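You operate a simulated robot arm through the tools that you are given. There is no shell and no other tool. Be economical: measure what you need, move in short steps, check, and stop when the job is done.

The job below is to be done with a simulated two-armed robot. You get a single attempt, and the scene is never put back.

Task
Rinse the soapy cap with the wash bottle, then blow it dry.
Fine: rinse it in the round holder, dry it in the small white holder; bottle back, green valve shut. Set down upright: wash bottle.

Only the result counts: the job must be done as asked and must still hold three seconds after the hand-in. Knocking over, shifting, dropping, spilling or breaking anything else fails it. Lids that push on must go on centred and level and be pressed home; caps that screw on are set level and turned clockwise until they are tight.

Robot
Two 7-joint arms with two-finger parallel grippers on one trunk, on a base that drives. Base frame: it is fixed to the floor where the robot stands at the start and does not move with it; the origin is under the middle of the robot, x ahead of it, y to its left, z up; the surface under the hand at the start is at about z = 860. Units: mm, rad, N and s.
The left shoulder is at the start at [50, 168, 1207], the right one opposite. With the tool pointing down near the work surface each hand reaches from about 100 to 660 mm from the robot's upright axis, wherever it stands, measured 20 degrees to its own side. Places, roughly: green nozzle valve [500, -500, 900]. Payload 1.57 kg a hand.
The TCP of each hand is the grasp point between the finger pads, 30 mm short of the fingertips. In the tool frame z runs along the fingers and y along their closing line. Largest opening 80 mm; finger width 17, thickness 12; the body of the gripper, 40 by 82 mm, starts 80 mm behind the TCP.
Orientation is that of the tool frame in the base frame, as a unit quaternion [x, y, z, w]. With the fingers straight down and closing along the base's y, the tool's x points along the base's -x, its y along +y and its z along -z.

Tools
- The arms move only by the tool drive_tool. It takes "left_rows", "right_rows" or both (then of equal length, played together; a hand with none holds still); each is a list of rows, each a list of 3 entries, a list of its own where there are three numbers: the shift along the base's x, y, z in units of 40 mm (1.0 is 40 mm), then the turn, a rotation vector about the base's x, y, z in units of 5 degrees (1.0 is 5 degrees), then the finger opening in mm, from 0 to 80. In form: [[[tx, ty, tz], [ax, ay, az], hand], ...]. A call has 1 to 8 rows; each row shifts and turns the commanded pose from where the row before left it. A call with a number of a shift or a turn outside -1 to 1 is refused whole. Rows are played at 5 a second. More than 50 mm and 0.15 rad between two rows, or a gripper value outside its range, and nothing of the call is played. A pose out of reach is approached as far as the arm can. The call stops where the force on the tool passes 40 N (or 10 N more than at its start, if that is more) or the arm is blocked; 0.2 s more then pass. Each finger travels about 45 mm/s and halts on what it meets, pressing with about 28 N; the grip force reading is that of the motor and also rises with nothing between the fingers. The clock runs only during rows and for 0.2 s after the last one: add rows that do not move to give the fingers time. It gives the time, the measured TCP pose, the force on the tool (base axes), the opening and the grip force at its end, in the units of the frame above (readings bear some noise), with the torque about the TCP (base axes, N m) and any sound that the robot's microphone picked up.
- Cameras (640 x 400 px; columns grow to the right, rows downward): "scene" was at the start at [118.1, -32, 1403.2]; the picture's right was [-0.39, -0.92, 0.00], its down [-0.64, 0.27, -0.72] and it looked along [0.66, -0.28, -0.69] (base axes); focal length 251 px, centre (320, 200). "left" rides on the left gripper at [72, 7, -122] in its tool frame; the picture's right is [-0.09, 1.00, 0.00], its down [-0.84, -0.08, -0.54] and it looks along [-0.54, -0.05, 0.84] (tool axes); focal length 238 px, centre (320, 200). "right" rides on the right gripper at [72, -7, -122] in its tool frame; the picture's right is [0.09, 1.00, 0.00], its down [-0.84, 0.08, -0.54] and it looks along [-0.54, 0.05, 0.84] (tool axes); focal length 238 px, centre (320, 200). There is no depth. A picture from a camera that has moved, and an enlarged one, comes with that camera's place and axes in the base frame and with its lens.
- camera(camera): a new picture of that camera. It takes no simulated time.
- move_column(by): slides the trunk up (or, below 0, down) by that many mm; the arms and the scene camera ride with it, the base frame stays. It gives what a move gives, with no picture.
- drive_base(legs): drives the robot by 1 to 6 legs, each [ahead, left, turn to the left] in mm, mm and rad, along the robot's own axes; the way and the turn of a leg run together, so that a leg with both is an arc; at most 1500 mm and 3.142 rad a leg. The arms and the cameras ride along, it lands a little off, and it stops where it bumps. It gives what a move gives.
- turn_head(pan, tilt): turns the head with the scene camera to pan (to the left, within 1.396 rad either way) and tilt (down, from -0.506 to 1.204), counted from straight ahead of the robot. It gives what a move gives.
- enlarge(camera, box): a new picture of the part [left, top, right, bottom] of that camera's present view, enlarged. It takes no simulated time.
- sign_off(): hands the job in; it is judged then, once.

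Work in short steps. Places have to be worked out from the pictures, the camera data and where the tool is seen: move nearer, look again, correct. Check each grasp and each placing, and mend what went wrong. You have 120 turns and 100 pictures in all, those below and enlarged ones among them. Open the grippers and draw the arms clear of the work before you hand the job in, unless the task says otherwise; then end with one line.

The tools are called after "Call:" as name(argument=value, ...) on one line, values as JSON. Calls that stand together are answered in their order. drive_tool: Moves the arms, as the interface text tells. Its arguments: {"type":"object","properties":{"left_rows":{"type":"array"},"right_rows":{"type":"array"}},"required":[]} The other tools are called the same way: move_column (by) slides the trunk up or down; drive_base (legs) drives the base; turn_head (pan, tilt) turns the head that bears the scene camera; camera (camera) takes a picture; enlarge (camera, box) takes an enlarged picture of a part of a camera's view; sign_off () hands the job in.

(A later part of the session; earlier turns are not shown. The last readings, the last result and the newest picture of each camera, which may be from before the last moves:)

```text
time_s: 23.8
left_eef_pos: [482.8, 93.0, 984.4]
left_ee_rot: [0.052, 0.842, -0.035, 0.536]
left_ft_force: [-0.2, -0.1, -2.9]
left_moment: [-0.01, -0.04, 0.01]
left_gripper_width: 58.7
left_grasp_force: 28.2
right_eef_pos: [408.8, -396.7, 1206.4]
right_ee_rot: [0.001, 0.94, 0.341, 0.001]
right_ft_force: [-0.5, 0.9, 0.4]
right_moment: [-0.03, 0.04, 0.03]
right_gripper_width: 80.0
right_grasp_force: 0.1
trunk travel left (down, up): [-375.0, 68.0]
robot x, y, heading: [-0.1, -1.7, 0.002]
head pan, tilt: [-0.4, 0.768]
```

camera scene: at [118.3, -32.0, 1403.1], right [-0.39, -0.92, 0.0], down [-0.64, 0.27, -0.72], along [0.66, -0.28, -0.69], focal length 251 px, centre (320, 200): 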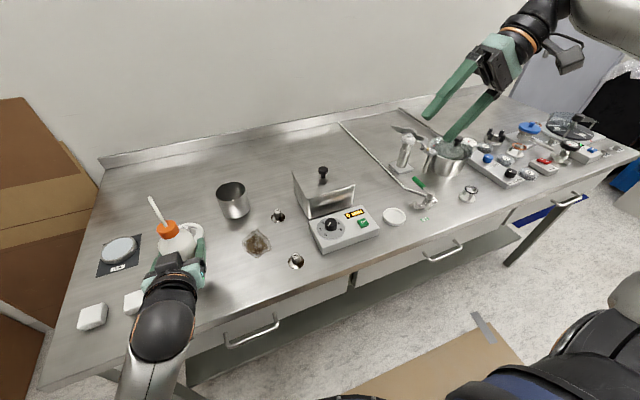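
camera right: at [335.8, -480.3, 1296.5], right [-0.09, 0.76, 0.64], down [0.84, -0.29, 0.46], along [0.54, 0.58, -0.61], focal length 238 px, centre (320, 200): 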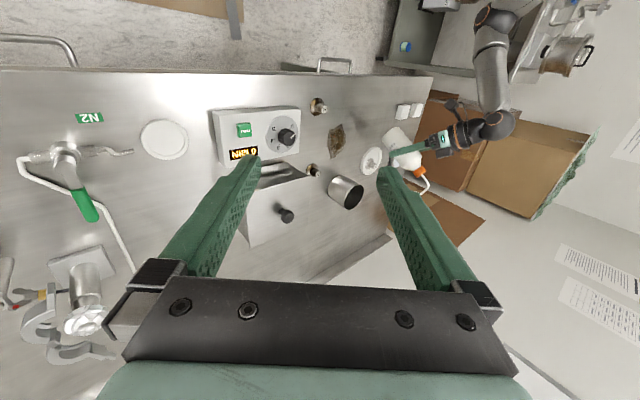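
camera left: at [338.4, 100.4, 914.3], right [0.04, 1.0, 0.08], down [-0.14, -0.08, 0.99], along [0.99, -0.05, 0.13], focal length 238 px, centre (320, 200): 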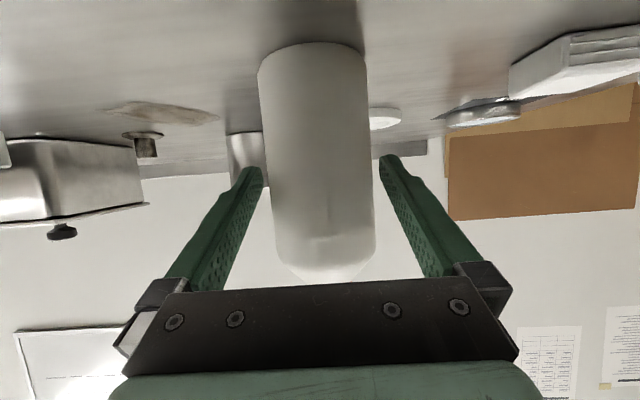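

That works: pose reached exactly at (483, 93), upright with a 7° yaw. I lower to just above the table.

Call:
drive_tool(left_rows=[[[-0.03, 0, -0.65], [0, 0, 0], 57], [[-0.03, 0, -0.65], [0, 0, 0], 57], [[0, 0, 0], [0, 0, 0], 57]])

Call:
enlarge(camera="right", box=[330, 80, 480, 200])

```text
time_s: 24.6
left_eef_pos: [484.3, 100.7, 933.8]
left_ee_rot: [0.05, 0.841, -0.025, 0.539]
left_ft_force: [0.4, -1.3, -2.5]
left_moment: [0.0, 0.02, 0.0]
left_gripper_width: 58.8
left_grasp_force: 28.1
right_eef_pos: [407.9, -396.3, 1206.2]
right_ee_rot: [0.001, 0.94, 0.342, 0.001]
right_ft_force: [-0.1, 0.7, -0.8]
right_moment: [0.0, 0.01, -0.02]
right_gripper_width: 80.2
right_grasp_force: 0.1
trunk travel left (down, up): [-375.0, 68.0]
robot x, y, heading: [1.1, 2.0, 0.004]
head pan, tilt: [-0.4, 0.768]
```

```text
3.33 times, centred on (405, 140) of right
camera zoom: at [335.8, -480.3, 1296.5], right [-0.09, 0.76, 0.64], down [0.84, -0.29, 0.46], along [0.54, 0.58, -0.61], focal length 794 px, centre (37, 400)
```

zoom: 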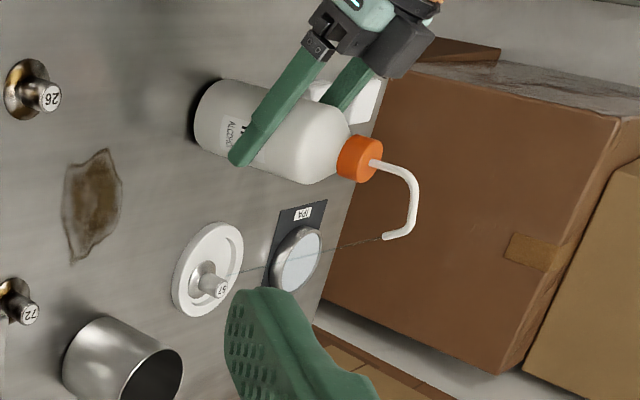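

The jet line runs onto the cap even from here. The arm is again against its limit (y 101); I yaw off a bit more to bring it back to y≈93.

Call:
drive_tool(left_rows=[[[-0.02, 0, 0], [0, 0, -0.8], 57], [[-0.02, 0, 0], [0, 0, -0.8], 57], [[0, 0, 0], [0, 0, 0], 57]])

```text
time_s: 25.4
left_eef_pos: [476.2, 94.3, 932.7]
left_ee_rot: [0.11, 0.836, -0.071, 0.532]
left_ft_force: [-0.1, -0.4, -1.9]
left_moment: [-0.02, -0.02, 0.02]
left_gripper_width: 58.6
left_grasp_force: 28.4
right_eef_pos: [409.1, -394.9, 1205.4]
right_ee_rot: [0.0, 0.94, 0.342, 0.0]
right_ft_force: [0.6, 0.2, -0.6]
right_moment: [0.03, -0.01, 0.01]
right_gripper_width: 79.9
right_grasp_force: 0.0
trunk travel left (down, up): [-375.0, 68.0]
robot x, y, heading: [-1.9, -0.9, -0.001]
head pan, tilt: [-0.4, 0.768]
```

Back at (476, 94) and level. I lower the last few millimetres onto the table.

Call:
drive_tool(left_rows=[[[0.08, -0.02, -0.05], [0, 0, 0], 57], [[0, 0, -0.04], [0, 0, 0], 57], [[0, 0, 0], [0, 0, 0], 57]])

```text
time_s: 26.2
left_eef_pos: [479.9, 93.2, 928.6]
left_ee_rot: [0.11, 0.836, -0.071, 0.533]
left_ft_force: [0.0, -0.5, -1.4]
left_moment: [0.0, 0.03, 0.03]
left_gripper_width: 58.9
left_grasp_force: 28.0
right_eef_pos: [407.5, -396.3, 1206.8]
right_ee_rot: [0.001, 0.94, 0.342, 0.0]
right_ft_force: [-0.7, -0.3, 0.1]
right_moment: [0.0, -0.01, 0.03]
right_gripper_width: 80.2
right_grasp_force: 0.0
trunk travel left (down, up): [-375.0, 68.0]
robot x, y, heading: [1.0, -1.0, 0.0]
head pan, tilt: [-0.4, 0.768]
```

The load is beginning to drop; a touch lower.

Call:
drive_tool(left_rows=[[[0, 0, -0.04], [0, 0, 0], 57], [[0, 0, 0], [0, 0, 0], 57]])

```text
time_s: 26.8
left_eef_pos: [480.7, 92.9, 928.8]
left_ee_rot: [0.111, 0.835, -0.071, 0.535]
left_ft_force: [-0.5, -0.2, 6.2]
left_moment: [0.17, 0.17, 0.02]
left_gripper_width: 58.7
left_grasp_force: 27.8
right_eef_pos: [407.2, -396.1, 1206.5]
right_ee_rot: [0.001, 0.94, 0.342, 0.001]
right_ft_force: [0.0, -1.1, 1.1]
right_moment: [0.01, -0.01, -0.01]
right_gripper_width: 79.9
right_grasp_force: 0.0
trunk travel left (down, up): [-375.0, 68.0]
robot x, y, heading: [-2.0, 1.8, -0.003]
head pan, tilt: [-0.4, 0.768]
```

The bottle is on the table (+6 N). I open slowly and then back straight out along the fingers.

Call:
drive_tool(left_rows=[[[0, 0, 0], [0, 0, 0], 60], [[0, 0, 0], [0, 0, 0], 64], [[0, 0, 0], [0, 0, 0], 72], [[0, 0, 0], [0, 0, 0], 80], [[0, 0, 0], [0, 0, 0], 80]])

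Call:
camera(camera="left")

```text
time_s: 28.0
left_eef_pos: [480.2, 93.4, 926.5]
left_ee_rot: [0.11, 0.836, -0.07, 0.532]
left_ft_force: [-0.2, -0.1, 0.4]
left_moment: [-0.02, -0.02, 0.0]
left_gripper_width: 79.9
left_grasp_force: 0.1
right_eef_pos: [408.6, -396.9, 1206.1]
right_ee_rot: [0.001, 0.94, 0.342, 0.0]
right_ft_force: [-0.7, 0.2, -0.7]
right_moment: [0.01, 0.01, -0.01]
right_gripper_width: 79.8
right_grasp_force: 0.1
trunk travel left (down, up): [-375.0, 68.0]
robot x, y, heading: [4.0, -2.2, 0.003]
head pan, tilt: [-0.4, 0.768]
```

```text
61 pictures are left
camera left: at [345.6, 136.9, 913.4], right [0.3, 0.95, 0.08], down [-0.15, -0.04, 0.99], along [0.94, -0.3, 0.13], focal length 238 px, centre (320, 200)
```

left: 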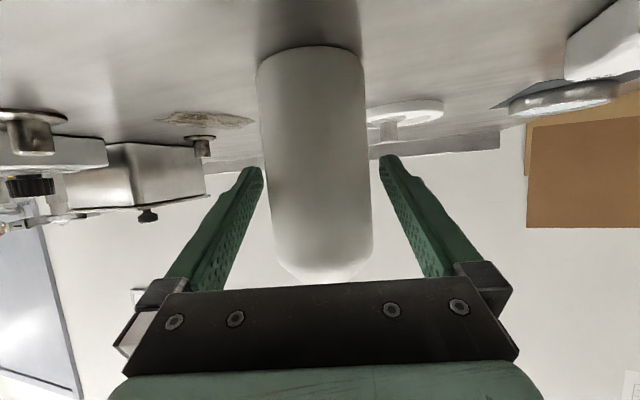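

The bottle stands free and centred. I retreat backwards along the finger direction.

Call:
drive_tool(left_rows=[[[-0.66, 0.176, 0.3], [0, 0, 0], 80], [[-0.66, 0.176, 0.3], [0, 0, 0], 80], [[-0.66, 0.176, 0.3], [0, 0, 0], 80], [[-0.3, 0, 0.8], [0, 0, 0], 80], [[0, 0, 1], [0, 0, 0], 80], [[0, 0, 1], [0, 0, 0], 80], [[0, 0, 1], [0, 0, 0], 80]])

Call:
camera(camera="right")

Call:
enlarge(camera="right", box=[360, 135, 410, 185])

Call:
enlarge(camera="scene", box=[130, 200, 230, 300])

```text
time_s: 29.6
left_eef_pos: [433.4, 100.2, 1094.9]
left_ee_rot: [0.114, 0.837, -0.059, 0.533]
left_ft_force: [0.4, -0.9, 0.0]
left_moment: [0.01, -0.02, 0.0]
left_gripper_width: 79.7
left_grasp_force: 0.0
left hand out of reach, approached as far as the arm can: row 4, 5, 6, 7
right_eef_pos: [409.1, -395.8, 1206.9]
right_ee_rot: [0.0, 0.94, 0.342, 0.0]
right_ft_force: [0.3, -0.4, -0.1]
right_moment: [0.06, 0.0, 0.01]
right_gripper_width: 80.0
right_grasp_force: 0.2
trunk travel left (down, up): [-375.0, 68.0]
robot x, y, heading: [4.9, -2.2, 0.0]
head pan, tilt: [-0.4, 0.768]
```

```text
60 pictures are left
camera right: at [336.0, -480.8, 1296.2], right [-0.09, 0.76, 0.64], down [0.84, -0.29, 0.46], along [0.54, 0.58, -0.61], focal length 238 px, centre (320, 200)
```

right: 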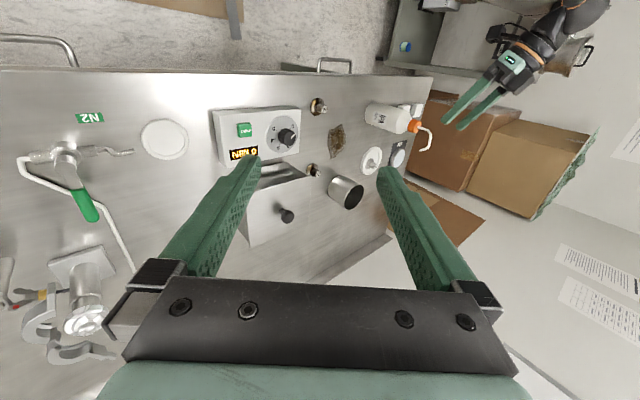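

```text
8.00 times, centred on (385, 160) of right
camera zoom: at [336.0, -480.8, 1296.2], right [-0.09, 0.76, 0.64], down [0.84, -0.29, 0.46], along [0.54, 0.58, -0.61], focal length 1907 px, centre (-200, 520)
```

zoom: 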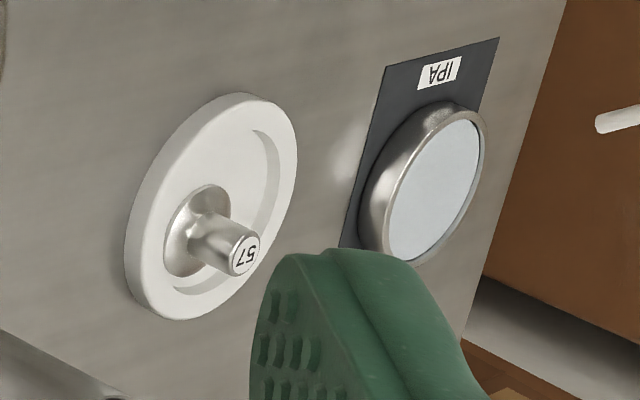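

```text
4.00 times, centred on (180, 250) of scene
camera zoom: at [118.5, -32.6, 1403.1], right [-0.39, -0.92, 0.0], down [-0.64, 0.27, -0.72], along [0.66, -0.28, -0.7], focal length 1005 px, centre (880, 0)
```

zoom: 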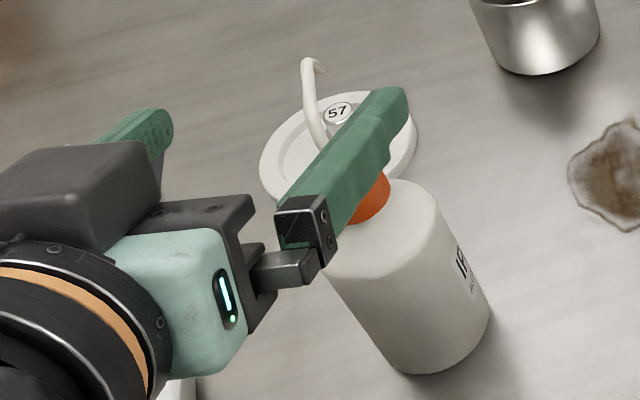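

The bottle stands upright where it was, and the cap sits in the dish. The left arm hit a reach limit while rising, so I turn the hand back to pointing down while lifting and backing off.

Call:
drive_tool(left_rows=[[[-0.2, 0, 0.2], [0.259, 0.966, 0], 80], [[-0.2, 0, 0.2], [0.259, 0.966, 0], 80], [[-0.2, 0, 0.2], [0.259, 0.966, 0], 80], [[-0.2, 0, 0.2], [0.259, 0.966, 0], 80], [[0, 0, 0.2], [0.259, 0.966, 0], 80], [[0, 0, 0.2], [0.259, 0.966, 0], 80], [[0, 0, 0.2], [0.259, 0.966, 0], 80]])

Call:
drive_tool(left_rows=[[[0, 0, 0.2], [0.259, 0.966, 0], 80], [[0, 0, 0.2], [0.259, 0.966, 0], 80], [[0, 0, 0.2], [0.259, 0.966, 0], 80], [[0, 0, 0.2], [0.259, 0.966, 0], 80], [[0, 0, 0.2], [0.259, 0.966, 0], 80], [[0, 0, 0.2], [0.259, 0.966, 0], 80]])

```text
time_s: 30.3
left_eef_pos: [414.5, 170.0, 1047.4]
left_ee_rot: [0.132, 0.907, 0.087, 0.389]
left_ft_force: [1.5, -0.6, 0.0]
left_moment: [-0.03, 0.02, 0.01]
left_gripper_width: 79.9
left_grasp_force: 0.0
left hand out of reach, approached as far as the arm can: row 3
right_eef_pos: [408.6, -396.7, 1207.0]
right_ee_rot: [0.001, 0.94, 0.342, 0.0]
right_ft_force: [-0.1, -0.4, -0.8]
right_moment: [0.0, -0.01, -0.01]
right_gripper_width: 79.6
right_grasp_force: 0.1
trunk travel left (down, up): [-375.0, 68.0]
robot x, y, heading: [2.6, 3.2, 0.0]
head pan, tilt: [-0.4, 0.768]
stopped in row 3 (left hand): the arm was blocked; the commanded pose is now the measured one
```

```text
time_s: 30.7
left_eef_pos: [412.2, 251.4, 1040.9]
left_ee_rot: [0.149, 0.904, 0.247, 0.315]
left_ft_force: [0.5, 0.0, 0.1]
left_moment: [0.0, 0.0, 0.0]
left_gripper_width: 79.9
left_grasp_force: 0.1
left hand out of reach, approached as far as the arm can: row 2
right_eef_pos: [408.7, -396.9, 1205.9]
right_ee_rot: [0.0, 0.94, 0.342, 0.0]
right_ft_force: [-0.5, 0.0, -0.1]
right_moment: [0.0, -0.03, 0.03]
right_gripper_width: 79.9
right_grasp_force: 0.0
trunk travel left (down, up): [-375.0, 68.0]
robot x, y, heading: [1.5, -4.2, 0.004]
head pan, tilt: [-0.4, 0.768]
stopped in row 2 (left hand): the arm was blocked; the commanded pose is now the measured one
```

The arm was blocked twice and swung leftward; I look before doing anything more.

Call:
camera(camera="scene")

Call:
camera(camera="left")

Call:
camera(camera="right")

```text
57 pictures are left
camera scene: at [118.1, -32.2, 1403.1], right [-0.39, -0.92, 0.0], down [-0.64, 0.27, -0.72], along [0.66, -0.28, -0.69], focal length 251 px, centre (320, 200)
```

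scene: 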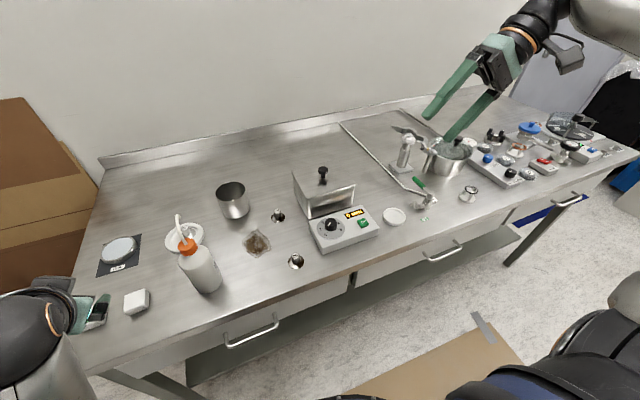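

```text
56 pictures are left
camera left: at [279.3, 245.2, 1090.8], right [0.18, 0.79, 0.58], down [0.28, -0.61, 0.74], along [0.94, 0.03, -0.33], focal length 238 px, centre (320, 200)
```

left: 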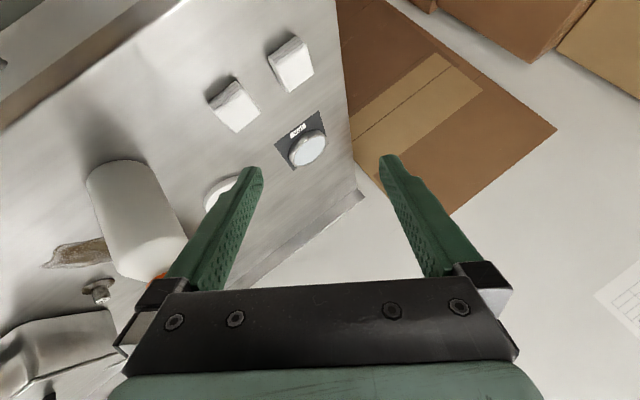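

```text
55 pictures are left
camera right: at [335.6, -480.5, 1296.5], right [-0.09, 0.76, 0.64], down [0.84, -0.29, 0.46], along [0.54, 0.58, -0.61], focal length 238 px, centre (320, 200)
```

right: 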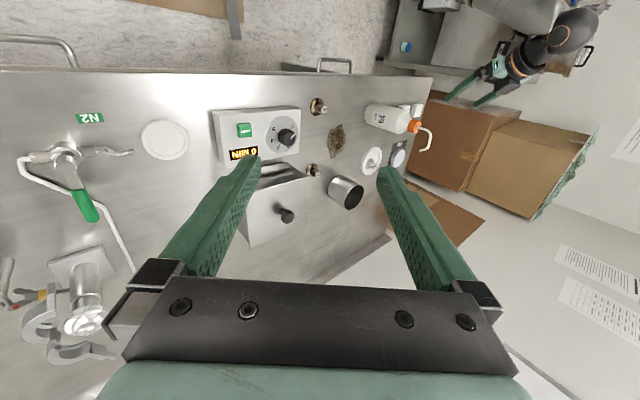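

Nothing was disturbed; the arm just got folded near its limit. I move up and forward first, then gradually rotate the hand back to straight down.

Call:
drive_tool(left_rows=[[[0.3, 0.1, 0.6], [0, 0, 0], 80], [[0.3, 0.1, 0.6], [0, 0, 0], 80], [[0.2, 0, 0.6], [-0.531, 0.677, 0.32], 80], [[0.2, 0, 0.6], [-0.531, 0.677, 0.32], 80], [[0, 0, 0.4], [-0.531, 0.677, 0.32], 80], [[0, 0, 0.4], [-0.531, 0.677, 0.32], 80]])

```text
time_s: 31.3
left_eef_pos: [397.3, 306.2, 1015.4]
left_ee_rot: [0.171, 0.913, 0.313, 0.2]
left_ft_force: [-0.7, 0.6, -0.1]
left_moment: [-0.01, -0.01, 0.06]
left_gripper_width: 80.2
left_grasp_force: 0.1
right_eef_pos: [408.3, -397.1, 1206.3]
right_ee_rot: [0.001, 0.94, 0.342, -0.001]
right_ft_force: [0.2, 0.4, 0.5]
right_moment: [0.0, -0.02, -0.01]
right_gripper_width: 79.9
right_grasp_force: 0.1
trunk travel left (down, up): [-375.0, 68.0]
robot x, y, heading: [-1.5, 2.1, 0.001]
head pan, tilt: [-0.4, 0.768]
stopped in row 2 (left hand): the arm was blocked; the commanded pose is now the measured one
```

The hand keeps swinging left rather than following. I issue two stationary rows to see whether it settles.

Call:
drive_tool(left_rows=[[[0, 0, 0], [0, 0, 0], 80], [[0, 0, 0], [0, 0, 0], 80]])

Call:
turn_head(pan=0.7, tilt=0.8)

Call:
camera(camera="scene")

```text
time_s: 31.9
left_eef_pos: [398.2, 306.6, 1015.9]
left_ee_rot: [0.171, 0.912, 0.315, 0.2]
left_ft_force: [0.4, 0.2, 1.0]
left_moment: [-0.01, -0.02, -0.01]
left_gripper_width: 80.3
left_grasp_force: 0.0
right_eef_pos: [408.2, -396.6, 1206.7]
right_ee_rot: [0.002, 0.94, 0.342, 0.0]
right_ft_force: [-0.3, -0.4, -0.6]
right_moment: [0.0, 0.05, 0.0]
right_gripper_width: 80.1
right_grasp_force: 0.0
trunk travel left (down, up): [-375.0, 68.0]
robot x, y, heading: [2.8, -1.2, 0.001]
head pan, tilt: [-0.4, 0.768]
```

```text
time_s: 33.3
left_eef_pos: [397.4, 307.1, 1016.6]
left_ee_rot: [0.17, 0.912, 0.314, 0.2]
left_ft_force: [-0.1, 0.4, -0.3]
left_moment: [-0.02, 0.02, -0.02]
left_gripper_width: 80.1
left_grasp_force: 0.1
right_eef_pos: [408.5, -396.1, 1207.2]
right_ee_rot: [0.001, 0.94, 0.342, 0.0]
right_ft_force: [0.2, -0.4, 0.3]
right_moment: [0.03, -0.02, -0.02]
right_gripper_width: 80.2
right_grasp_force: 0.1
trunk travel left (down, up): [-375.0, 68.0]
robot x, y, heading: [2.1, -1.9, -0.003]
head pan, tilt: [0.7, 0.799]
```

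```text
54 pictures are left
camera scene: at [104.2, 51.8, 1400.6], right [0.64, -0.77, 0.0], down [-0.55, -0.46, -0.7], along [0.53, 0.45, -0.72], focal length 251 px, centre (320, 200)
```

scene: 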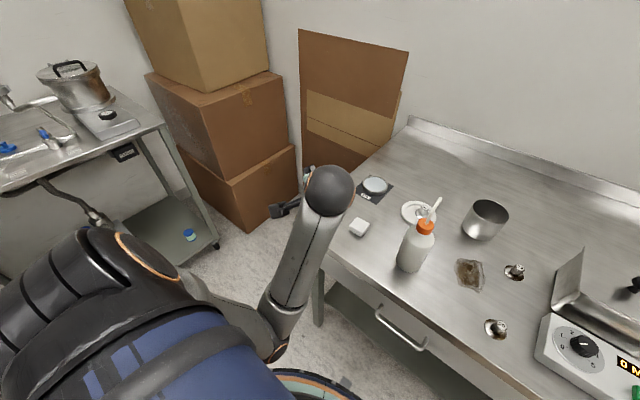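

The arm is simply folded with a low elbow. I try a pure turn of the fingers toward straight down (axis (−0.73, 0.68, 0)) in a few small steps with a slight lift.

Call:
drive_tool(left_rows=[[[0, 0, 0.2], [-0.73, 0.683, 0], 80], [[0, 0, 0.2], [-0.73, 0.683, 0], 80], [[0, 0, 0.2], [-0.73, 0.683, 0], 80]])

```text
time_s: 33.8
left_eef_pos: [359.9, 373.5, 998.9]
left_ee_rot: [0.179, 0.914, 0.357, 0.065]
left_ft_force: [-0.2, -0.1, 0.2]
left_moment: [-0.01, 0.01, -0.03]
left_gripper_width: 79.9
left_grasp_force: 0.1
right_eef_pos: [409.0, -396.4, 1206.9]
right_ee_rot: [0.001, 0.94, 0.342, 0.0]
right_ft_force: [0.2, -0.4, -0.1]
right_moment: [0.0, 0.01, 0.01]
right_gripper_width: 80.2
right_grasp_force: 0.0
trunk travel left (down, up): [-375.0, 68.0]
robot x, y, heading: [-0.0, 0.6, 0.001]
head pan, tilt: [0.7, 0.799]
stopped in row 2 (left hand): the arm was blocked; the commanded pose is now the measured one
```

The arm is changing posture in jumps, swinging left, away from the table. I keep nudging it upward in small steps until it settles.

Call:
drive_tool(left_rows=[[[0, 0, 0.3], [0, 0, 0], 80], [[0, 0, 0.3], [0, 0, 0], 80], [[0, 0, 0.3], [0, 0, 0], 80]])

Call:
drive_tool(left_rows=[[[0, 0, 0.3], [0, 0, 0], 80], [[0, 0, 0.3], [0, 0, 0], 80], [[0, 0, 0.3], [0, 0, 0], 80]])

Call:
camera(camera="scene")

```text
time_s: 34.8
left_eef_pos: [350.6, 402.6, 1044.3]
left_ee_rot: [0.168, 0.898, 0.405, 0.039]
left_ft_force: [0.0, -0.8, -0.4]
left_moment: [0.0, -0.01, -0.03]
left_gripper_width: 80.0
left_grasp_force: 0.0
right_eef_pos: [407.4, -396.9, 1206.5]
right_ee_rot: [0.001, 0.94, 0.342, 0.0]
right_ft_force: [0.1, 0.1, -0.9]
right_moment: [0.02, 0.07, -0.03]
right_gripper_width: 80.1
right_grasp_force: 0.0
trunk travel left (down, up): [-375.0, 68.0]
robot x, y, heading: [1.9, 2.3, 0.003]
head pan, tilt: [0.7, 0.799]
stopped in row 3 (left hand): the arm was blocked; the commanded pose is now the measured one
```

```text
time_s: 35.6
left_eef_pos: [343.7, 417.0, 1082.6]
left_ee_rot: [0.162, 0.891, 0.424, 0.024]
left_ft_force: [0.8, 0.7, 0.2]
left_moment: [0.01, 0.03, -0.03]
left_gripper_width: 80.1
left_grasp_force: 0.0
right_eef_pos: [407.9, -397.0, 1206.4]
right_ee_rot: [0.0, 0.94, 0.342, 0.0]
right_ft_force: [0.2, -0.1, -0.7]
right_moment: [-0.02, 0.05, 0.02]
right_gripper_width: 79.8
right_grasp_force: 0.1
trunk travel left (down, up): [-375.0, 68.0]
robot x, y, heading: [0.7, -0.1, 0.002]
head pan, tilt: [0.7, 0.799]
```

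```text
53 pictures are left
camera scene: at [104.1, 52.0, 1400.6], right [0.64, -0.76, 0.0], down [-0.55, -0.46, -0.7], along [0.53, 0.45, -0.72], focal length 251 px, centre (320, 200)
```

scene: 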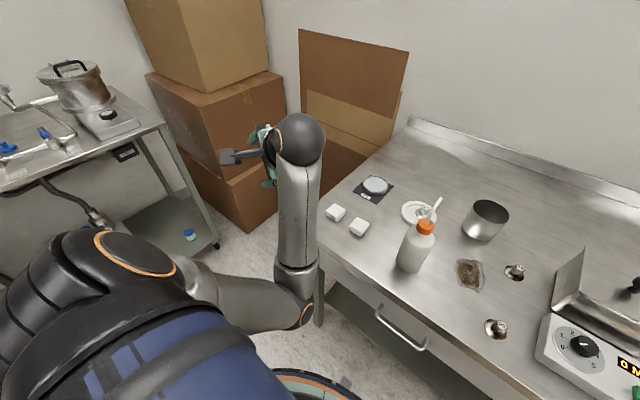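

Now it is following. I rotate the fingers down (about (−0.97, 0.23, 0)) while lifting a little more.

Call:
drive_tool(left_rows=[[[0.1, 0, 0.3], [-0.972, 0.234, 0], 80], [[0.1, 0, 0.3], [-0.972, 0.234, 0], 80], [[0.1, 0, 0.3], [-0.972, 0.234, 0], 80], [[0.1, 0, 0.3], [-0.972, 0.234, 0], 80], [[0.1, 0, 0.3], [-0.972, 0.234, 0], 80]])

```text
time_s: 36.8
left_eef_pos: [368.7, 402.7, 1142.0]
left_ee_rot: [0.178, 0.964, 0.196, 0.028]
left_ft_force: [0.3, 0.4, -0.8]
left_moment: [-0.01, 0.0, 0.02]
left_gripper_width: 80.1
left_grasp_force: 0.0
right_eef_pos: [408.2, -397.5, 1206.5]
right_ee_rot: [-0.001, 0.94, 0.342, -0.001]
right_ft_force: [-0.8, -0.1, -0.3]
right_moment: [0.01, -0.01, 0.03]
right_gripper_width: 79.9
right_grasp_force: 0.1
trunk travel left (down, up): [-375.0, 68.0]
robot x, y, heading: [-0.4, -2.1, -0.001]
head pan, tilt: [0.7, 0.799]
```

Tracking is good again. I bring the hand to straight down and move it toward the area above the dish, staying high over the bottle.

Call:
drive_tool(left_rows=[[[0.47, -0.55, 0.14], [-0.647, 0.093, 0.587], 80], [[0.47, -0.55, 0.14], [-0.647, 0.093, 0.587], 80], [[0.47, -0.55, 0.14], [-0.647, 0.093, 0.587], 80], [[0.47, -0.55, 0.14], [-0.647, 0.093, 0.587], 80], [[0.47, -0.55, 0.14], [-0.647, 0.093, 0.587], 80], [[0.47, -0.55, 0.14], [-0.647, 0.093, 0.587], 80], [[0.47, -0.55, 0.14], [-0.647, 0.093, 0.587], 80]])

Call:
camera(camera="left")

```text
time_s: 38.4
left_eef_pos: [520.9, 301.1, 1178.7]
left_ee_rot: [0.0, 1.0, 0.001, 0.0]
left_ft_force: [-0.3, 0.0, -1.0]
left_moment: [0.0, 0.02, -0.01]
left_gripper_width: 80.0
left_grasp_force: 0.1
left hand out of reach, approached as far as the arm can: row 1, 2, 3, 4, 5
right_eef_pos: [408.1, -396.3, 1206.2]
right_ee_rot: [0.001, 0.94, 0.342, -0.001]
right_ft_force: [0.4, 0.0, -0.7]
right_moment: [0.0, 0.01, -0.03]
right_gripper_width: 79.7
right_grasp_force: 0.1
trunk travel left (down, up): [-375.0, 68.0]
robot x, y, heading: [-1.7, 1.7, -0.002]
head pan, tilt: [0.7, 0.799]
```

```text
52 pictures are left
camera left: at [448.0, 307.8, 1300.6], right [0.09, 1.0, 0.0], down [0.84, -0.08, 0.54], along [0.54, -0.05, -0.84], focal length 238 px, centre (320, 200)
```

left: 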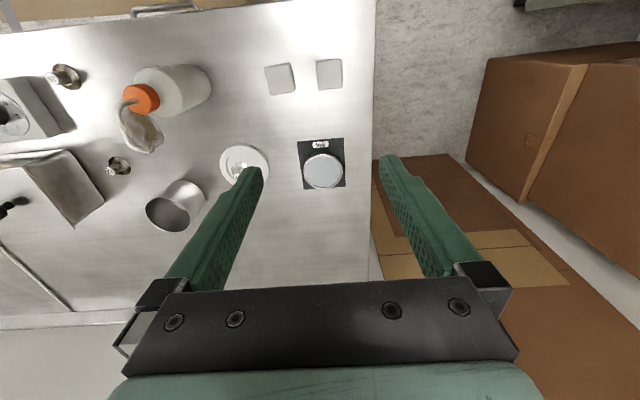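

The hand points straight down again. The cap at (643, 132) is right at the reach limit, so I drive the base 50 mm ahead first.

Call:
drive_base(legs=[[50, 0, 0]])

Call:
drive_tool(left_rows=[[[0.3, -0.6, 0], [0, 0, 0], 60], [[0.3, -0.6, 0], [0, 0, 0], 60], [[0.3, -0.6, 0], [0, 0, 0], 60], [[0.3, -0.6, 0], [0, 0, 0], 60], [[0.3, -0.6, 0], [0, 0, 0], 60], [[0.3, -0.6, 0], [0, 0, 0], 60], [[0, -0.5, -0.5], [0, 0, 0], 60]])

Call:
camera(camera="left")

```text
time_s: 39.3
left_eef_pos: [569.5, 301.6, 1176.9]
left_ee_rot: [0.0, 1.0, 0.0, -0.001]
left_ft_force: [0.3, -0.4, -0.7]
left_moment: [-0.02, 0.07, -0.01]
left_gripper_width: 80.2
left_grasp_force: 0.0
right_eef_pos: [459.0, -396.4, 1205.7]
right_ee_rot: [0.0, 0.939, 0.343, -0.002]
right_ft_force: [0.9, 0.0, -0.4]
right_moment: [0.05, 0.04, 0.03]
right_gripper_width: 80.0
right_grasp_force: 0.0
trunk travel left (down, up): [-375.0, 68.0]
robot x, y, heading: [48.1, -1.8, -0.004]
head pan, tilt: [0.7, 0.799]
```

```text
time_s: 40.9
left_eef_pos: [639.3, 147.3, 1156.8]
left_ee_rot: [-0.001, 1.0, 0.002, 0.0]
left_ft_force: [0.4, -0.2, 0.7]
left_moment: [-0.03, -0.01, 0.01]
left_gripper_width: 60.0
left_grasp_force: 0.1
left hand out of reach, approached as far as the arm can: row 2
right_eef_pos: [458.1, -396.0, 1206.5]
right_ee_rot: [0.0, 0.94, 0.343, 0.0]
right_ft_force: [0.2, 0.1, 0.0]
right_moment: [0.01, 0.0, 0.0]
right_gripper_width: 79.9
right_grasp_force: 0.0
trunk travel left (down, up): [-375.0, 68.0]
robot x, y, heading: [45.7, -0.2, 0.0]
head pan, tilt: [0.7, 0.799]
```

```text
51 pictures are left
camera left: at [567.1, 153.9, 1277.7], right [0.09, 1.0, 0.0], down [0.84, -0.08, 0.54], along [0.54, -0.05, -0.84], focal length 238 px, centre (320, 200)
```

left: 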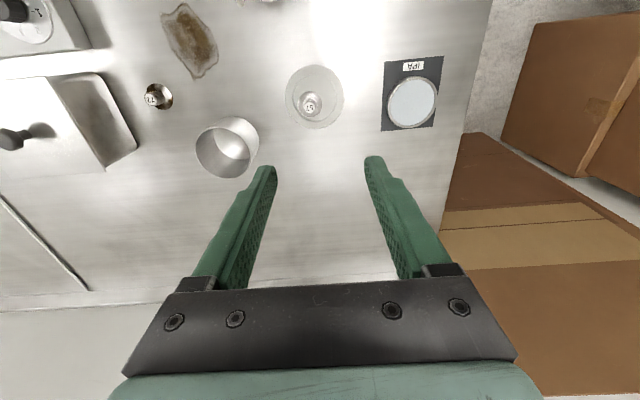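

I zoom in to fix the cap position; with the hand low, its camera would come close to the spout, so I'll approach with the hand yawed −45°.

Call:
enlarge(camera="left", box=[275, 55, 355, 140])

Call:
drive_tool(left_rows=[[[0, 0, 0], [0, 0, -1], 60], [[0, 0, 0], [0, 0, -1], 60], [[0, 0, 0], [0, 0, -1], 60], [[0, 0, 0], [0, 0, -1], 60], [[0, 0, 0], [0, 0, -1], 60], [[0, 0, 0], [0, 0, -1], 60], [[0, 0, 0], [0, 0, -1], 60], [[0, 0, 0], [0, 0, -1], 60]])

Call:
camera(camera="left")

```text
4.71 times, centred on (315, 98) of left
camera zoom: at [567.1, 153.9, 1277.7], right [0.09, 1.0, 0.0], down [0.84, -0.08, 0.54], along [0.54, -0.05, -0.84], focal length 1122 px, centre (344, 682)
```

zoom: 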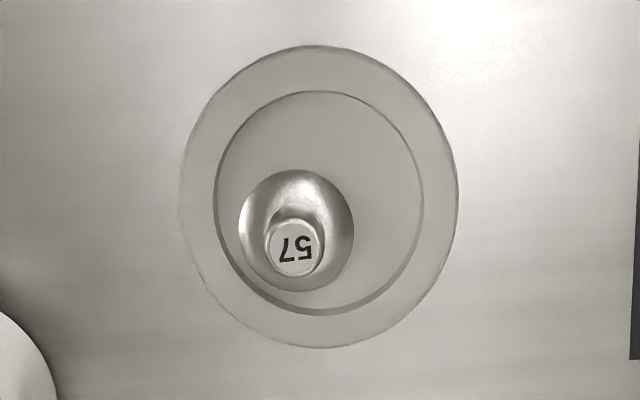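

```text
time_s: 42.7
left_eef_pos: [640.3, 148.4, 1159.1]
left_ee_rot: [0.342, 0.94, 0.0, 0.001]
left_ft_force: [-0.4, 0.8, -0.5]
left_moment: [0.02, -0.01, -0.02]
left_gripper_width: 60.1
left_grasp_force: 0.0
right_eef_pos: [458.2, -395.8, 1207.0]
right_ee_rot: [0.0, 0.94, 0.342, -0.001]
right_ft_force: [0.1, 0.3, -0.5]
right_moment: [0.0, 0.02, -0.01]
right_gripper_width: 79.6
right_grasp_force: 0.0
trunk travel left (down, up): [-375.0, 68.0]
robot x, y, heading: [50.9, -1.2, 0.005]
head pan, tilt: [0.7, 0.799]
```

```text
49 pictures are left
camera left: at [589.1, 200.1, 1280.4], right [0.71, 0.7, 0.0], down [0.59, -0.6, 0.54], along [0.38, -0.38, -0.84], focal length 238 px, centre (320, 200)
```

left: 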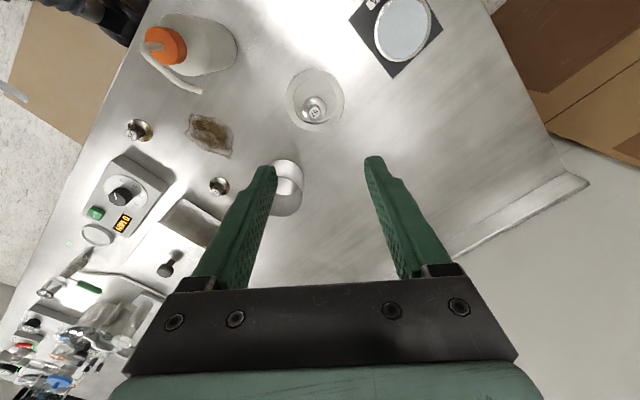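

The dish and cap look wet and clean now; cap knob is at (644, 131.5), top z≈894. I descend to about 60 mm above it and check the alignment.

Call:
drive_tool(left_rows=[[[0.1, -0.42, -0.8], [0, 0, 0], 60], [[0, 0, -1], [0, 0, 0], 60], [[0, 0, -1], [0, 0, 0], 60], [[0, 0, -1], [0, 0, 0], 60], [[0, 0, -0.8], [0, 0, 0], 50], [[0, 0, 0], [0, 0, 0], 50]])

Call:
camera(camera="left")

```text
time_s: 44.1
left_eef_pos: [643.8, 131.7, 973.0]
left_ee_rot: [0.342, 0.94, 0.0, 0.0]
left_ft_force: [-0.8, 0.0, -0.1]
left_moment: [-0.01, -0.02, -0.03]
left_gripper_width: 50.2
left_grasp_force: 0.0
right_eef_pos: [456.8, -396.4, 1205.3]
right_ee_rot: [0.0, 0.94, 0.342, 0.0]
right_ft_force: [0.2, -0.2, 0.6]
right_moment: [-0.01, 0.01, 0.0]
right_gripper_width: 80.0
right_grasp_force: 0.1
trunk travel left (down, up): [-375.0, 68.0]
robot x, y, heading: [49.4, 0.6, 0.003]
head pan, tilt: [0.7, 0.799]
```

```text
48 pictures are left
camera left: at [592.6, 182.7, 1095.9], right [0.71, 0.7, 0.0], down [0.59, -0.6, 0.54], along [0.38, -0.38, -0.84], focal length 238 px, centre (320, 200)
```

left: 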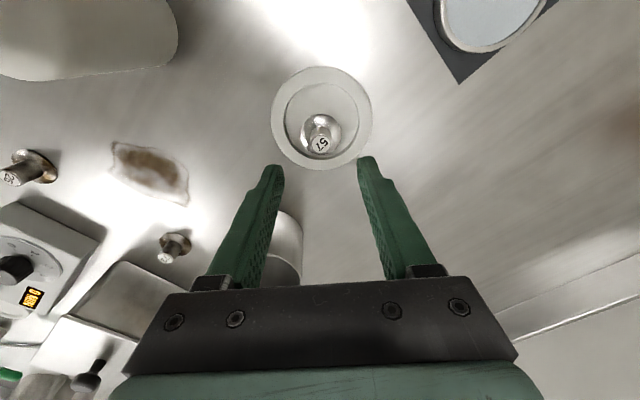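

Alignment is good to a few millimetres. I descend to knob height.

Call:
drive_tool(left_rows=[[[-0.04, 0.04, -0.6], [0, 0, 0], 50], [[0, 0, -0.6], [0, 0, 0], 50], [[0, 0, -0.3], [0, 0, 0], 50], [[0, 0, 0], [0, 0, 0], 50]])

Call:
camera(camera="left")

```text
time_s: 45.1
left_eef_pos: [643.9, 134.5, 912.7]
left_ee_rot: [0.341, 0.94, 0.0, 0.0]
left_ft_force: [-0.3, 0.1, -0.8]
left_moment: [0.0, 0.0, -0.02]
left_gripper_width: 49.7
left_grasp_force: 0.1
right_eef_pos: [457.4, -396.0, 1205.9]
right_ee_rot: [-0.001, 0.94, 0.342, -0.001]
right_ft_force: [-0.1, -0.2, 0.4]
right_moment: [-0.01, -0.04, 0.0]
right_gripper_width: 80.0
right_grasp_force: 0.0
trunk travel left (down, up): [-375.0, 68.0]
robot x, y, heading: [47.3, 3.9, -0.003]
head pan, tilt: [0.7, 0.799]
```

```text
47 pictures are left
camera left: at [592.0, 185.9, 1034.5], right [0.71, 0.7, 0.0], down [0.59, -0.6, 0.54], along [0.38, -0.38, -0.84], focal length 238 px, centre (320, 200)
```

left: 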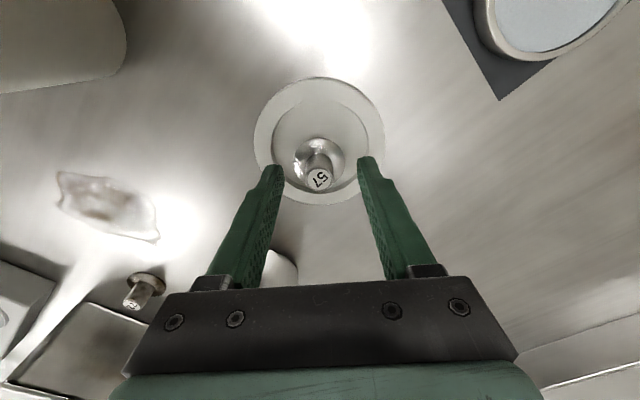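

The knob is between the tips. I lower 6 mm more and close on it.

Call:
drive_tool(left_rows=[[[0, 0, -0.15], [0, 0, 0], 50], [[0, 0, 0], [0, 0, 0], 30], [[0, 0, 0], [0, 0, 0], 10], [[0, 0, 0], [0, 0, 0], 10], [[0, 0, 0], [0, 0, 0], 10], [[0, 0, 0], [0, 0, 0], 10]])

Call:
enlarge(camera="left", box=[240, 60, 400, 220])

```text
time_s: 46.5
left_eef_pos: [644.5, 134.5, 906.1]
left_ee_rot: [0.342, 0.94, 0.0, 0.0]
left_ft_force: [0.3, 0.4, -0.1]
left_moment: [0.0, 0.0, 0.02]
left_gripper_width: 18.4
left_grasp_force: 28.1
right_eef_pos: [457.0, -396.4, 1206.7]
right_ee_rot: [0.0, 0.94, 0.342, 0.0]
right_ft_force: [-0.6, 0.5, -0.2]
right_moment: [0.01, -0.01, -0.01]
right_gripper_width: 80.1
right_grasp_force: 0.0
trunk travel left (down, up): [-375.0, 68.0]
robot x, y, heading: [45.4, -0.5, 0.003]
head pan, tilt: [0.7, 0.799]
```

```text
2.50 times, centred on (320, 140) of left
camera zoom: at [592.3, 185.8, 1028.2], right [0.71, 0.7, 0.0], down [0.59, -0.6, 0.54], along [0.38, -0.38, -0.84], focal length 596 px, centre (320, 350)
```

zoom: 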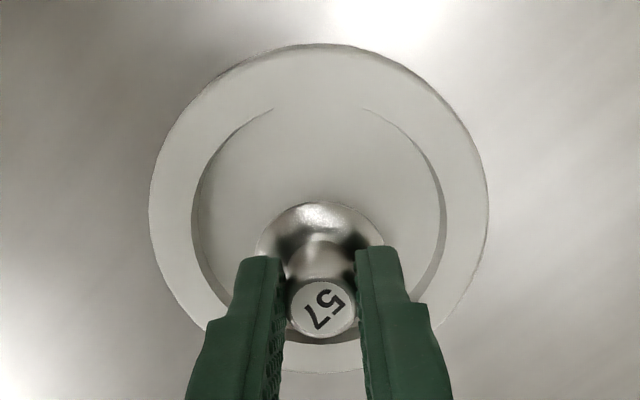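

The knob is firmly gripped at 18.4 mm. I lift straight up, high enough to pass everything.

Call:
drive_tool(left_rows=[[[0, 0, 0.3], [0, 0, 0], 10], [[0, 0, 0.6], [0, 0, 0], 10], [[0, 0, 0.9], [0, 0, 0], 10], [[0, 0, 1], [0, 0, 0], 10], [[0, 0, 1], [0, 0, 0], 10], [[0, 0, 1], [0, 0, 0], 10], [[0, 0, 1], [0, 0, 0], 10], [[0, 0, 0.5], [0, 0, 0], 10]])

Call:
camera(camera="left")

Call:
enlarge(camera="left", box=[240, 80, 400, 240])

```text
time_s: 48.3
left_eef_pos: [642.3, 133.5, 1159.7]
left_ee_rot: [0.343, 0.939, 0.001, 0.001]
left_ft_force: [0.4, 0.1, 0.2]
left_moment: [-0.01, 0.0, 0.01]
left_gripper_width: 18.9
left_grasp_force: 27.4
right_eef_pos: [457.6, -396.1, 1206.6]
right_ee_rot: [-0.001, 0.94, 0.341, 0.0]
right_ft_force: [0.5, 0.4, -0.6]
right_moment: [0.03, 0.01, -0.01]
right_gripper_width: 79.9
right_grasp_force: 0.1
trunk travel left (down, up): [-375.0, 68.0]
robot x, y, heading: [48.1, -2.6, -0.004]
head pan, tilt: [0.7, 0.799]
```

```text
45 pictures are left
camera left: at [591.2, 185.0, 1280.4], right [0.71, 0.7, 0.0], down [0.59, -0.6, 0.54], along [0.38, -0.38, -0.84], focal length 238 px, centre (320, 200)
```

left: 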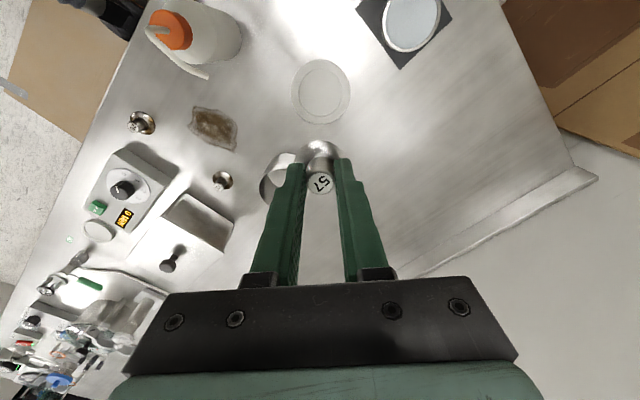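

```text
2.50 times, centred on (320, 160) of left
camera zoom: at [591.2, 185.0, 1280.4], right [0.71, 0.7, 0.0], down [0.59, -0.6, 0.54], along [0.38, -0.38, -0.84], focal length 596 px, centre (320, 300)
```

zoom: 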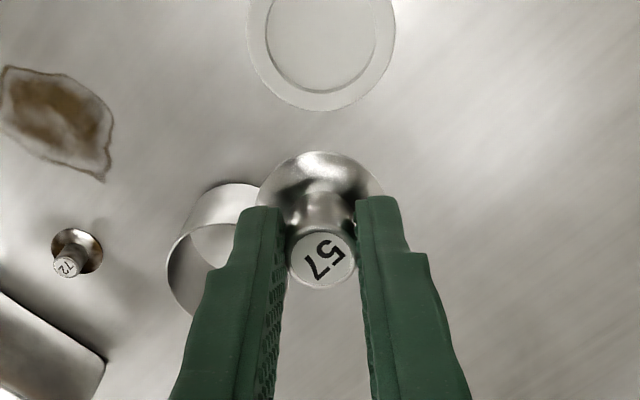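

The cap is held straight. I bring the left hand back and un-yaw it (staying above 1110 mm), and return the right hand to straight down at the same time.

Call:
drive_tool(left_rows=[[[-0.4, 0, 0.1], [0, 0, 1], 10], [[-0.4, 0, 0.1], [0, 0, 1], 10], [[-0.4, 0, 0.1], [0, 0, 1], 10], [[-0.4, 0, 0.1], [0, 0, 1], 10], [[-0.4, 0, 0], [0, 0, 1], 10], [[-0.4, 0, 0], [0, 0, 1], 10], [[-0.4, 0, 0], [0, 0, 1], 10], [[-0.4, 0, 0], [0, 0, 1], 10]], right_rows=[[[0, 0, 0], [-1, 0, 0], 80], [[0, 0, 0], [-1, 0, 0], 80], [[0, 0, 0], [-1, 0, 0], 80], [[0, 0, 0], [-1, 0, 0], 80], [[0, 0, 0], [-1, 0, 0], 60], [[0, 0, 0], [-1, 0, 0], 40], [[0, 0, 0], [-1, 0, 0], 20], [[0, 0, 0], [-1, 0, 0], 0]])

Call:
drive_base(legs=[[-30, 0, 0], [0, -420, 0]])

Call:
turn_head(pan=0.0, tilt=0.8)

Call:
camera(camera="scene")

Call:
camera(camera="left")

```text
time_s: 50.1
left_eef_pos: [619.6, 134.1, 1207.6]
left_ee_rot: [-0.001, 1.0, 0.0, -0.001]
left_ft_force: [-1.0, 0.3, 0.7]
left_moment: [0.0, 0.02, -0.01]
left_gripper_width: 18.4
left_grasp_force: 27.9
left hand out of reach, approached as far as the arm can: row 1, 2, 3, 4, 5, 6, 7, 8
right_eef_pos: [456.7, -396.6, 1206.8]
right_ee_rot: [0.0, 1.0, -0.001, 0.0]
right_ft_force: [-0.6, -0.6, -0.6]
right_moment: [-0.02, -0.01, -0.01]
right_gripper_width: 0.0
right_grasp_force: 1.5
trunk travel left (down, up): [-375.0, 68.0]
robot x, y, heading: [51.3, -2.0, -0.002]
head pan, tilt: [0.7, 0.799]
```

```text
time_s: 54.8
left_eef_pos: [588.3, -303.6, 1208.1]
left_ee_rot: [0.009, 1.0, 0.001, -0.001]
left_ft_force: [-0.1, -0.8, -0.8]
left_moment: [-0.01, -0.01, -0.03]
left_gripper_width: 18.3
left_grasp_force: 27.7
right_eef_pos: [415.7, -829.5, 1207.0]
right_ee_rot: [0.01, 1.0, -0.002, 0.0]
right_ft_force: [0.7, -0.3, -0.1]
right_moment: [0.0, 0.01, -0.01]
right_gripper_width: 0.0
right_grasp_force: 21.3
trunk travel left (down, up): [-375.0, 68.0]
robot x, y, heading: [10.9, -424.5, -0.014]
head pan, tilt: [0.7, 0.799]
```

```text
time_s: 55.9
left_eef_pos: [587.5, -303.0, 1207.9]
left_ee_rot: [0.009, 1.0, 0.001, 0.0]
left_ft_force: [-0.2, -0.4, -0.7]
left_moment: [-0.01, 0.01, 0.0]
left_gripper_width: 18.6
left_grasp_force: 27.9
right_eef_pos: [415.9, -829.2, 1206.0]
right_ee_rot: [0.009, 1.0, 0.0, 0.0]
right_ft_force: [-0.1, 0.8, -0.1]
right_moment: [-0.02, 0.03, -0.02]
right_gripper_width: 0.1
right_grasp_force: 21.6
trunk travel left (down, up): [-375.0, 68.0]
robot x, y, heading: [10.4, -427.1, -0.014]
head pan, tilt: [0.0, 0.799]
```

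```text
43 pictures are left
camera scene: at [137.5, -427.7, 1400.6], right [-0.02, -1.0, 0.0], down [-0.72, 0.01, -0.7], along [0.7, -0.01, -0.72], focal length 251 px, centre (320, 200)
```

scene: 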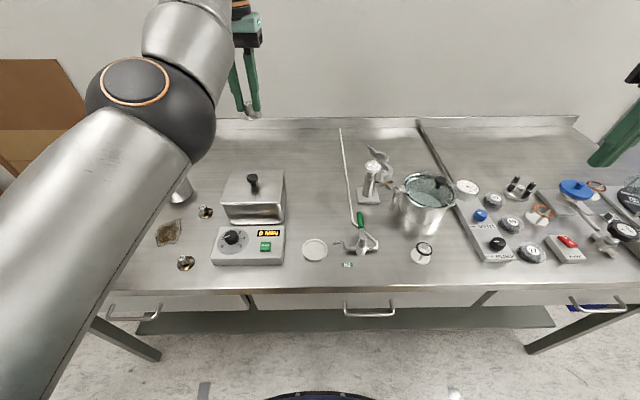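

```text
42 pictures are left
camera left: at [516.3, -294.5, 1329.9], right [0.11, 0.99, 0.0], down [0.84, -0.09, 0.54], along [0.54, -0.06, -0.84], focal length 238 px, centre (320, 200)
```

left: 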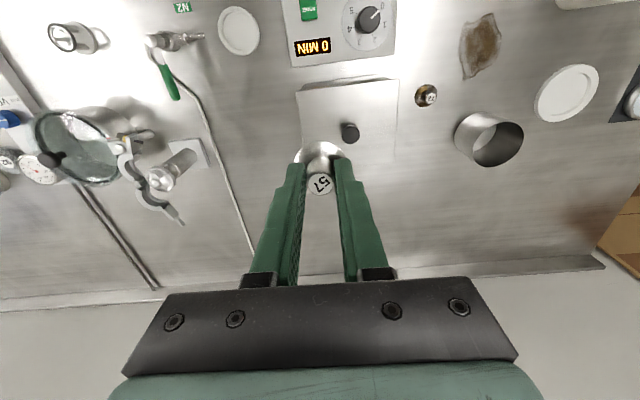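

The cap has travelled along safely. I zoom in on the white holder and nozzle from this side to get their exact positions.

Call:
enlarge(camera="left", box=[120, 0, 280, 110])

Call:
enlarge(camera="scene", box=[290, 200, 390, 275])

```text
3.64 times, centred on (200, 55) of left
camera zoom: at [516.3, -294.5, 1329.9], right [0.11, 0.99, 0.0], down [0.84, -0.09, 0.54], along [0.54, -0.06, -0.84], focal length 867 px, centre (756, 727)
```

zoom: 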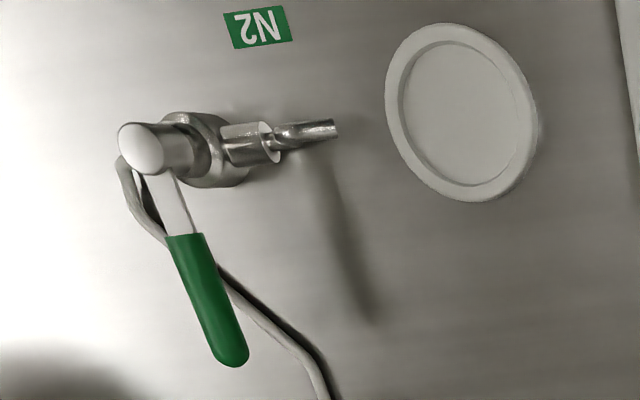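

```text
5.33 times, centred on (340, 238) of scene
camera zoom: at [137.5, -427.7, 1400.6], right [-0.02, -1.0, 0.0], down [-0.72, 0.01, -0.7], along [0.7, -0.01, -0.72], focal length 1340 px, centre (213, 0)
```

zoom: 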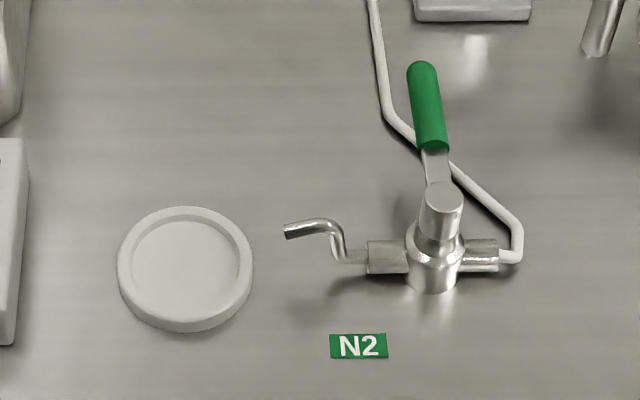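

From two views: holder centre (483, −419.5), recess about 50 mm wide; nozzle mouth at (483, −465, 895) blowing towards +y. I move the cap above the holder.

Call:
drive_tool(left_rows=[[[-0.435, -0.485, -0.4], [0, 0, 0], 10], [[-0.435, -0.485, -0.4], [0, 0, 0], 10], [[-0.435, -0.485, -0.4], [0, 0, 0], 10], [[-0.435, -0.485, -0.4], [0, 0, 0], 10], [[-0.435, -0.485, -0.4], [0, 0, 0], 10], [[-0.435, -0.485, -0.4], [0, 0, 0], 10], [[0, 0, 0], [0, 0, 0], 10]])

```text
time_s: 57.5
left_eef_pos: [576.0, -427.4, 1143.3]
left_ee_rot: [0.008, 1.0, 0.001, -0.002]
left_ft_force: [0.1, -0.7, -0.5]
left_moment: [0.03, 0.0, -0.02]
left_gripper_width: 18.7
left_grasp_force: 28.1
left hand out of reach, approached as far as the arm can: row 1, 2, 3, 4, 5, 6
right_eef_pos: [415.7, -828.2, 1207.2]
right_ee_rot: [0.009, 1.0, 0.0, 0.0]
right_ft_force: [0.8, 0.0, -0.4]
right_moment: [0.02, 0.02, -0.01]
right_gripper_width: 0.1
right_grasp_force: 21.6
trunk travel left (down, up): [-375.0, 68.0]
robot x, y, heading: [12.0, -428.6, -0.018]
head pan, tilt: [0.0, 0.799]
```

The arm can't fold back at this height. Below the hand there is free table, so I lower and see whether it then reaches x≈483.

Call:
drive_tool(left_rows=[[[0, 0, -0.5], [0, 0, 0], 10], [[0, 0, -0.5], [0, 0, 0], 10], [[0, 0, -0.5], [0, 0, 0], 10], [[0, 0, -0.5], [0, 0, 0], 10]])

Call:
camera(camera="scene")

```text
time_s: 58.5
left_eef_pos: [580.3, -425.5, 1067.8]
left_ee_rot: [0.009, 1.0, 0.001, 0.0]
left_ft_force: [-0.1, -0.2, -1.2]
left_moment: [0.0, -0.02, 0.03]
left_gripper_width: 18.5
left_grasp_force: 28.1
left hand out of reach, approached as far as the arm can: row 2
right_eef_pos: [415.6, -829.4, 1205.8]
right_ee_rot: [0.009, 1.0, 0.0, 0.0]
right_ft_force: [0.6, -0.4, -0.6]
right_moment: [-0.01, 0.03, 0.0]
right_gripper_width: 0.0
right_grasp_force: 21.0
trunk travel left (down, up): [-375.0, 68.0]
robot x, y, heading: [14.7, -423.9, -0.017]
head pan, tilt: [0.0, 0.799]
```

```text
39 pictures are left
camera scene: at [137.6, -427.8, 1400.6], right [-0.02, -1.0, 0.0], down [-0.72, 0.01, -0.7], along [0.7, -0.01, -0.72], focal length 251 px, centre (320, 200)
```

scene: 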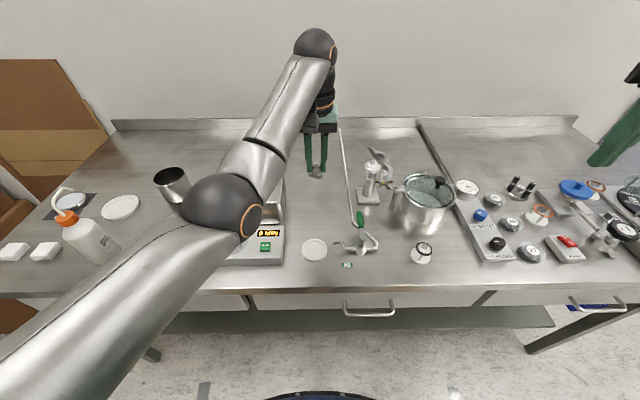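

The command now matches the measured pose. I move back in x at this lower height.

Call:
drive_tool(left_rows=[[[-0.4, 0, 0], [0, 0, 0], 10], [[-0.4, 0, 0], [0, 0, 0], 10], [[-0.4, 0, 0], [0, 0, 0], 10]])

```text
time_s: 59.3
left_eef_pos: [564.4, -427.9, 1079.0]
left_ee_rot: [0.008, 1.0, 0.0, -0.001]
left_ft_force: [-0.6, 0.4, -0.3]
left_moment: [0.04, -0.02, -0.02]
left_gripper_width: 18.4
left_grasp_force: 28.1
left hand out of reach, approached as far as the arm can: row 1, 2
right_eef_pos: [415.8, -828.1, 1207.7]
right_ee_rot: [0.009, 1.0, -0.001, 0.0]
right_ft_force: [-0.4, 0.5, 0.1]
right_moment: [-0.04, 0.02, 0.0]
right_gripper_width: 0.0
right_grasp_force: 20.9
trunk travel left (down, up): [-375.0, 68.0]
robot x, y, heading: [10.8, -423.9, -0.022]
head pan, tilt: [0.0, 0.799]
```

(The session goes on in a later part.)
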